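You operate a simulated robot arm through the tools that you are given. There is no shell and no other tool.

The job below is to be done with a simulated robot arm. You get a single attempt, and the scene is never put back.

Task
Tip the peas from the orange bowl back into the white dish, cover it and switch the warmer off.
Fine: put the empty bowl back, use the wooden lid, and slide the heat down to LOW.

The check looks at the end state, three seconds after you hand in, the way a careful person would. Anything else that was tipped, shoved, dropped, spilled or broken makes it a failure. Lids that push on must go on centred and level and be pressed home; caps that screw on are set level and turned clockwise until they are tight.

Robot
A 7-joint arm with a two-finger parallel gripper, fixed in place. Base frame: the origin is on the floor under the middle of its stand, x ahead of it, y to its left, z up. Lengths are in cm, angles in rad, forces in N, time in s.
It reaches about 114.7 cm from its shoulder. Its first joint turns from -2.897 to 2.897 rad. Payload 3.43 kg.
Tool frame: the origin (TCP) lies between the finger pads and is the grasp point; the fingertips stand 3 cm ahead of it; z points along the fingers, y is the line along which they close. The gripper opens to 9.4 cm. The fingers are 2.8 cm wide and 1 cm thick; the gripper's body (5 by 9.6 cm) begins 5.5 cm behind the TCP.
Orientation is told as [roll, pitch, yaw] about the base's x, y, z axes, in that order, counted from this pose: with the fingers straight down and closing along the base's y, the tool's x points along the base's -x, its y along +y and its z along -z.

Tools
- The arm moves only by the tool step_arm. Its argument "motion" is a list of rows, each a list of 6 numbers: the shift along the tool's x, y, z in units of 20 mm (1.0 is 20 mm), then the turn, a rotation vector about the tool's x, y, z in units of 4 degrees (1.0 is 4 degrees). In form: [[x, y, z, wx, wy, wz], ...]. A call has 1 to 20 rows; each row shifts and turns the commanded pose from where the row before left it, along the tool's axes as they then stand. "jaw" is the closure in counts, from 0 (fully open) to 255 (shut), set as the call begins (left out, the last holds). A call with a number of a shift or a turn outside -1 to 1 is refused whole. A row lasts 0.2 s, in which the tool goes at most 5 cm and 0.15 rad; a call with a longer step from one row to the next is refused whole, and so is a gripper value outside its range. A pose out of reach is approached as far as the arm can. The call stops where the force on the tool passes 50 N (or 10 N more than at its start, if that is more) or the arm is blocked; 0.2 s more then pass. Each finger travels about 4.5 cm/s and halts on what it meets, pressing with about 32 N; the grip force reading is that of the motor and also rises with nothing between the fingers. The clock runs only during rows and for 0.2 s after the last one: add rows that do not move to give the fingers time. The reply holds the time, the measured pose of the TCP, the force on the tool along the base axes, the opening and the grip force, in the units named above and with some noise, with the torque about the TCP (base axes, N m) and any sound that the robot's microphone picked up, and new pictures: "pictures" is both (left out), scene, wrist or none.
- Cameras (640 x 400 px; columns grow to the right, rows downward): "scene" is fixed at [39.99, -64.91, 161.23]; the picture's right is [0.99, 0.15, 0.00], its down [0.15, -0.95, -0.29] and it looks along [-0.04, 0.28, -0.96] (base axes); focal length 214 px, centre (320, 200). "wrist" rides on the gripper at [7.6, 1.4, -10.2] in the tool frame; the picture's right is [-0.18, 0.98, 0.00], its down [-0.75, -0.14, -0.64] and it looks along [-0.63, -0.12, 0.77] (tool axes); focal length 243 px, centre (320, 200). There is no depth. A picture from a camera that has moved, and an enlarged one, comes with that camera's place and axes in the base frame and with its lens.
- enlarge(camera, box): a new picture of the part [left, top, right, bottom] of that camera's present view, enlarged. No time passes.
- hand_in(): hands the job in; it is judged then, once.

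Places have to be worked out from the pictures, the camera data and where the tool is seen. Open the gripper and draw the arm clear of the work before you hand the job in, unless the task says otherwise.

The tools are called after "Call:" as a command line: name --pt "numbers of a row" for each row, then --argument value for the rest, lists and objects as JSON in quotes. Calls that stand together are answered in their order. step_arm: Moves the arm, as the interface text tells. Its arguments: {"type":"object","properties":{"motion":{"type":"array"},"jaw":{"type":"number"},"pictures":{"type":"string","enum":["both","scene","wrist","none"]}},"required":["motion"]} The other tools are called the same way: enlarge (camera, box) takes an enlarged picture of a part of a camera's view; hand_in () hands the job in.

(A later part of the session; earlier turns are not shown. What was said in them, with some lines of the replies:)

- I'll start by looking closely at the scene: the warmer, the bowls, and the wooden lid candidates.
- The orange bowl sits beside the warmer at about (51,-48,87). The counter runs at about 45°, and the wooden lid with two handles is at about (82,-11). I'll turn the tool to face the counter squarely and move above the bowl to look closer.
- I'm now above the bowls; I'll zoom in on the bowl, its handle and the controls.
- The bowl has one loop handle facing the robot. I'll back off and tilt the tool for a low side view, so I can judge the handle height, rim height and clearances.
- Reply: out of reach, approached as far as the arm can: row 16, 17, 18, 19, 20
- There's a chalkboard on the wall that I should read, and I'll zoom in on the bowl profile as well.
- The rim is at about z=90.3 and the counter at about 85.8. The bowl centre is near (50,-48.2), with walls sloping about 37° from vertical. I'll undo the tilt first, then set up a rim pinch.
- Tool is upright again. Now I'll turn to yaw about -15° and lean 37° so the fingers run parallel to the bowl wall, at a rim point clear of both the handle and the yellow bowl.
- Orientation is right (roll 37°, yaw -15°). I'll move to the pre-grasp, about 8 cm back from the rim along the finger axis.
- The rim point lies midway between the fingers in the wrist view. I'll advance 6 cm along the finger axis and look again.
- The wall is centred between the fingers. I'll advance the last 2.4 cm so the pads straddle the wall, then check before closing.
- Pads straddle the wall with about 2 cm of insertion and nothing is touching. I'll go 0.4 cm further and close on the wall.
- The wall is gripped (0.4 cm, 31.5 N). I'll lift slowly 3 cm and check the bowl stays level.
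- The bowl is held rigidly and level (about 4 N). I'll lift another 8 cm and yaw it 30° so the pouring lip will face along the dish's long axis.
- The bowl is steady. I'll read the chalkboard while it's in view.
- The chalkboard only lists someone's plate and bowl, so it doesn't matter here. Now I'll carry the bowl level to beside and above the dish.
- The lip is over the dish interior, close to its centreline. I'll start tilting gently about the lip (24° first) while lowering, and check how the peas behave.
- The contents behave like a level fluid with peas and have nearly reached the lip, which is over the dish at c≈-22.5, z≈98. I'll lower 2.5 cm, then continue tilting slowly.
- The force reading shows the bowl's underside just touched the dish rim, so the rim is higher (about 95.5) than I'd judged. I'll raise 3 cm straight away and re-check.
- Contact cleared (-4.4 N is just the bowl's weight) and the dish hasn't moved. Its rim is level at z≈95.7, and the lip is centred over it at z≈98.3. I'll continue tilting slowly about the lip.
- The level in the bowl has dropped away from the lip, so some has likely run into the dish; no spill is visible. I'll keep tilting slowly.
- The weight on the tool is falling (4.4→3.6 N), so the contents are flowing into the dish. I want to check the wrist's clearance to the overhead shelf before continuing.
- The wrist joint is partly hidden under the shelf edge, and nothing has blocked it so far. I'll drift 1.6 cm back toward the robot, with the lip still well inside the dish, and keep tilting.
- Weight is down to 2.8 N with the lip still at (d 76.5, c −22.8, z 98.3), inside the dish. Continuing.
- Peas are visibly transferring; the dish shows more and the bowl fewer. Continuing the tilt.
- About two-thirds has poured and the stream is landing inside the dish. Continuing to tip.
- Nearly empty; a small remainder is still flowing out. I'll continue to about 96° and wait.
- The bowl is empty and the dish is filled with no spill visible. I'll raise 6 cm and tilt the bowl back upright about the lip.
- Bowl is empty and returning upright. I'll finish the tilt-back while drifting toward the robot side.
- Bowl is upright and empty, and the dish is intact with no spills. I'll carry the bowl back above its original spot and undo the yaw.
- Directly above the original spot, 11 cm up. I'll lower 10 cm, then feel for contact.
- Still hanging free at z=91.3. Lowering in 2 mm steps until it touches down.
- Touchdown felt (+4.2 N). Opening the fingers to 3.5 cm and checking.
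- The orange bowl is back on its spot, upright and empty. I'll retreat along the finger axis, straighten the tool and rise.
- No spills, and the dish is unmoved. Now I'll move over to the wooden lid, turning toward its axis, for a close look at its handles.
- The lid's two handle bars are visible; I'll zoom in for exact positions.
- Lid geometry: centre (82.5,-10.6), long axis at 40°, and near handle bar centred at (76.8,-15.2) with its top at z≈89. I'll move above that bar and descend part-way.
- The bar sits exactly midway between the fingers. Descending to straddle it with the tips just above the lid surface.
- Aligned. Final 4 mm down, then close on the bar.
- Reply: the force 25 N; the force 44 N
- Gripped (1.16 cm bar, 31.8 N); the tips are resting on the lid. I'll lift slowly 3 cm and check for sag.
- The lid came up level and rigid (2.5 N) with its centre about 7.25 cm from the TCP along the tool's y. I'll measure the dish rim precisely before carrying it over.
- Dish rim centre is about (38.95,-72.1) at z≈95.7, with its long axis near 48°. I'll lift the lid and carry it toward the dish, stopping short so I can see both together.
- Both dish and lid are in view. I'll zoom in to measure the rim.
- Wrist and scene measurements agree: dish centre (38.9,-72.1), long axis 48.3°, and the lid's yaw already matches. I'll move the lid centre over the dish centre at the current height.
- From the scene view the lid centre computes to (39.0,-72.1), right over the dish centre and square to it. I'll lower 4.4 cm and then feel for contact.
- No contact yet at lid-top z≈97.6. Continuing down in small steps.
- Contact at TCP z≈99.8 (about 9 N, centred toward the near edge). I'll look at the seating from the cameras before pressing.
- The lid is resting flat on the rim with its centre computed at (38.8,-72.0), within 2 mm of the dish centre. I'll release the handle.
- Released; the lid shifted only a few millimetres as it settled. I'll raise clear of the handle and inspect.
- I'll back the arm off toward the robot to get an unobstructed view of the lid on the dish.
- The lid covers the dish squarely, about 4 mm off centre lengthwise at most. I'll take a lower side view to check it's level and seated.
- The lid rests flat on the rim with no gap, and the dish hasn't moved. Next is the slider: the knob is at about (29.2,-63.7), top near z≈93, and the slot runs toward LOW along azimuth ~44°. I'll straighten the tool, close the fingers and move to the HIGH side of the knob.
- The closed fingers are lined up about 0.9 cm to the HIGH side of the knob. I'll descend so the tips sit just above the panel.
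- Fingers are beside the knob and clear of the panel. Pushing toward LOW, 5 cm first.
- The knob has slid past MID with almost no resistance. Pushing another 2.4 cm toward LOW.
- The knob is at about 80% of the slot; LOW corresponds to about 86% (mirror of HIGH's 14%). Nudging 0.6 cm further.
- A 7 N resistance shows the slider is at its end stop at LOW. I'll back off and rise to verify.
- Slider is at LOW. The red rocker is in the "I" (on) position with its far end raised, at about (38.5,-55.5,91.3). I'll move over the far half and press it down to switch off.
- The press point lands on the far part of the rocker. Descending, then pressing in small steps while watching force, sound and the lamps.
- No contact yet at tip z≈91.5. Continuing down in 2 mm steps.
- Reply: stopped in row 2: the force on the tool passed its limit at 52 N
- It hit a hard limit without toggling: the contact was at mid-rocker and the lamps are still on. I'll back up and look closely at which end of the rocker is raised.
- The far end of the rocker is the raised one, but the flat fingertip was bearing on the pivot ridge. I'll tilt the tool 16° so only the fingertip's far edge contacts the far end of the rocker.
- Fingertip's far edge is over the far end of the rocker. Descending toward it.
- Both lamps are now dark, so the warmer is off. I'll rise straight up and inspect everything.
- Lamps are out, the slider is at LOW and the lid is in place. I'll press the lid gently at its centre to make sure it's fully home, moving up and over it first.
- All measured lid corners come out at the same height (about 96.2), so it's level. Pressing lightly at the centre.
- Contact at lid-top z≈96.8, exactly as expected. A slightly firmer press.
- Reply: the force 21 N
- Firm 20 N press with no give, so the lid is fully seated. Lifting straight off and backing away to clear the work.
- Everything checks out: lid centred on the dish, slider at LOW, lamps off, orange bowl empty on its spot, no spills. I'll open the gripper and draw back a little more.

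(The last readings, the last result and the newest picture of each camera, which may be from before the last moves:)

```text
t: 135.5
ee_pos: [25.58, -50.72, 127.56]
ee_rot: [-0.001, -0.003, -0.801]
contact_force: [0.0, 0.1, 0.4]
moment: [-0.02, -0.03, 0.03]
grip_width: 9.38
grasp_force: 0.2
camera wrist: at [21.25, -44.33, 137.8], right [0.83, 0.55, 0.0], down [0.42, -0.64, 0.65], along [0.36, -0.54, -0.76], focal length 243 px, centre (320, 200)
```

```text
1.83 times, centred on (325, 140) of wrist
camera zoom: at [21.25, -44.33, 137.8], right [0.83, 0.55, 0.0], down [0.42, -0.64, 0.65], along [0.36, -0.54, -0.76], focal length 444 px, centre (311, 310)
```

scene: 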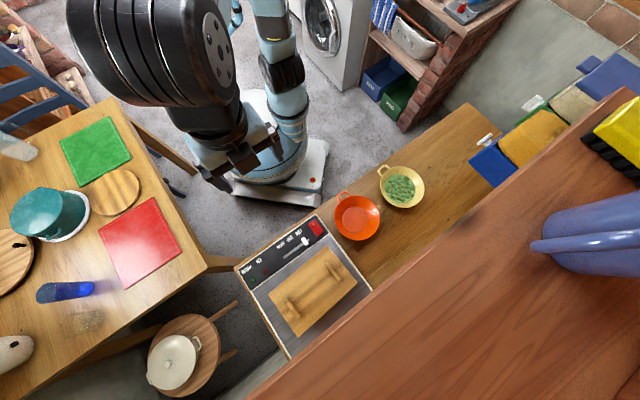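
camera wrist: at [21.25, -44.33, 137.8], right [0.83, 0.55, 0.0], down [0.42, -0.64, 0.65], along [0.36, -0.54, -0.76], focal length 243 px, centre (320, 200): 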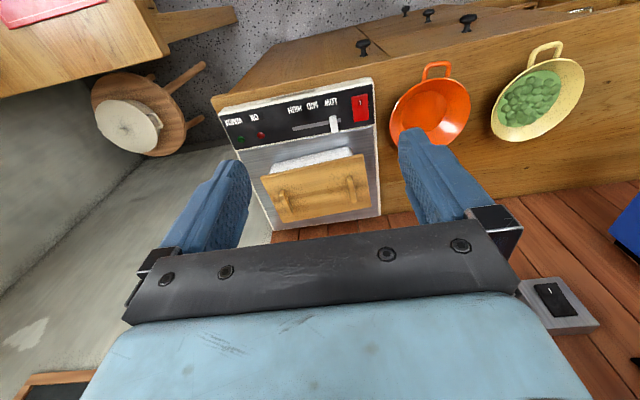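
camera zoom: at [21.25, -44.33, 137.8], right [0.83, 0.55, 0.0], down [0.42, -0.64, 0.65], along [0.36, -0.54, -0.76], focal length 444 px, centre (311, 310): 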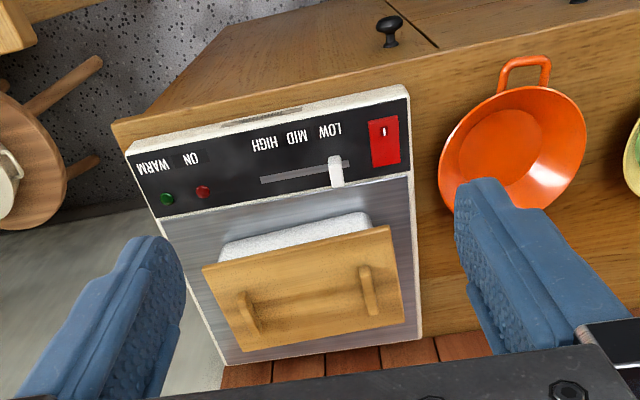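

The final state looks right: the dish is covered and centred, the heat is at LOW, the warmer is off, and the empty bowl is back. The gripper is open and clear, so I'm handing in.

Call:
hand_in

```text
The job is handed in.
```

The job is done and handed in. I don't have the check's result, so this is what the last pictures and readings showed.

- **Peas:** I tipped everything from the orange bowl into the white dish, and the bowl came out empty. I saw no spills.
- **Bowl:** It is back on its original spot, upright, within a few millimetres of where it started.
- **Lid:** The wooden lid is level on the dish. It sits about 4 mm off centre lengthwise by my measurement but covers the dish fully. I pressed its middle with about 20 N and it did not move.
- **Warmer:** The slider is at its LOW end stop. I also pressed the red switch, and both lamps went out.

Two bumps along the way:

- **Dish rim:** The underside of the bowl touched the dish rim during the pour, and I lifted it clear. The dish did not move.
- **Switch:** My first press on the red switch reached the 50 N force limit without switching. I changed the angle and the second press worked.

The gripper is open and the arm is drawn back from the counter.
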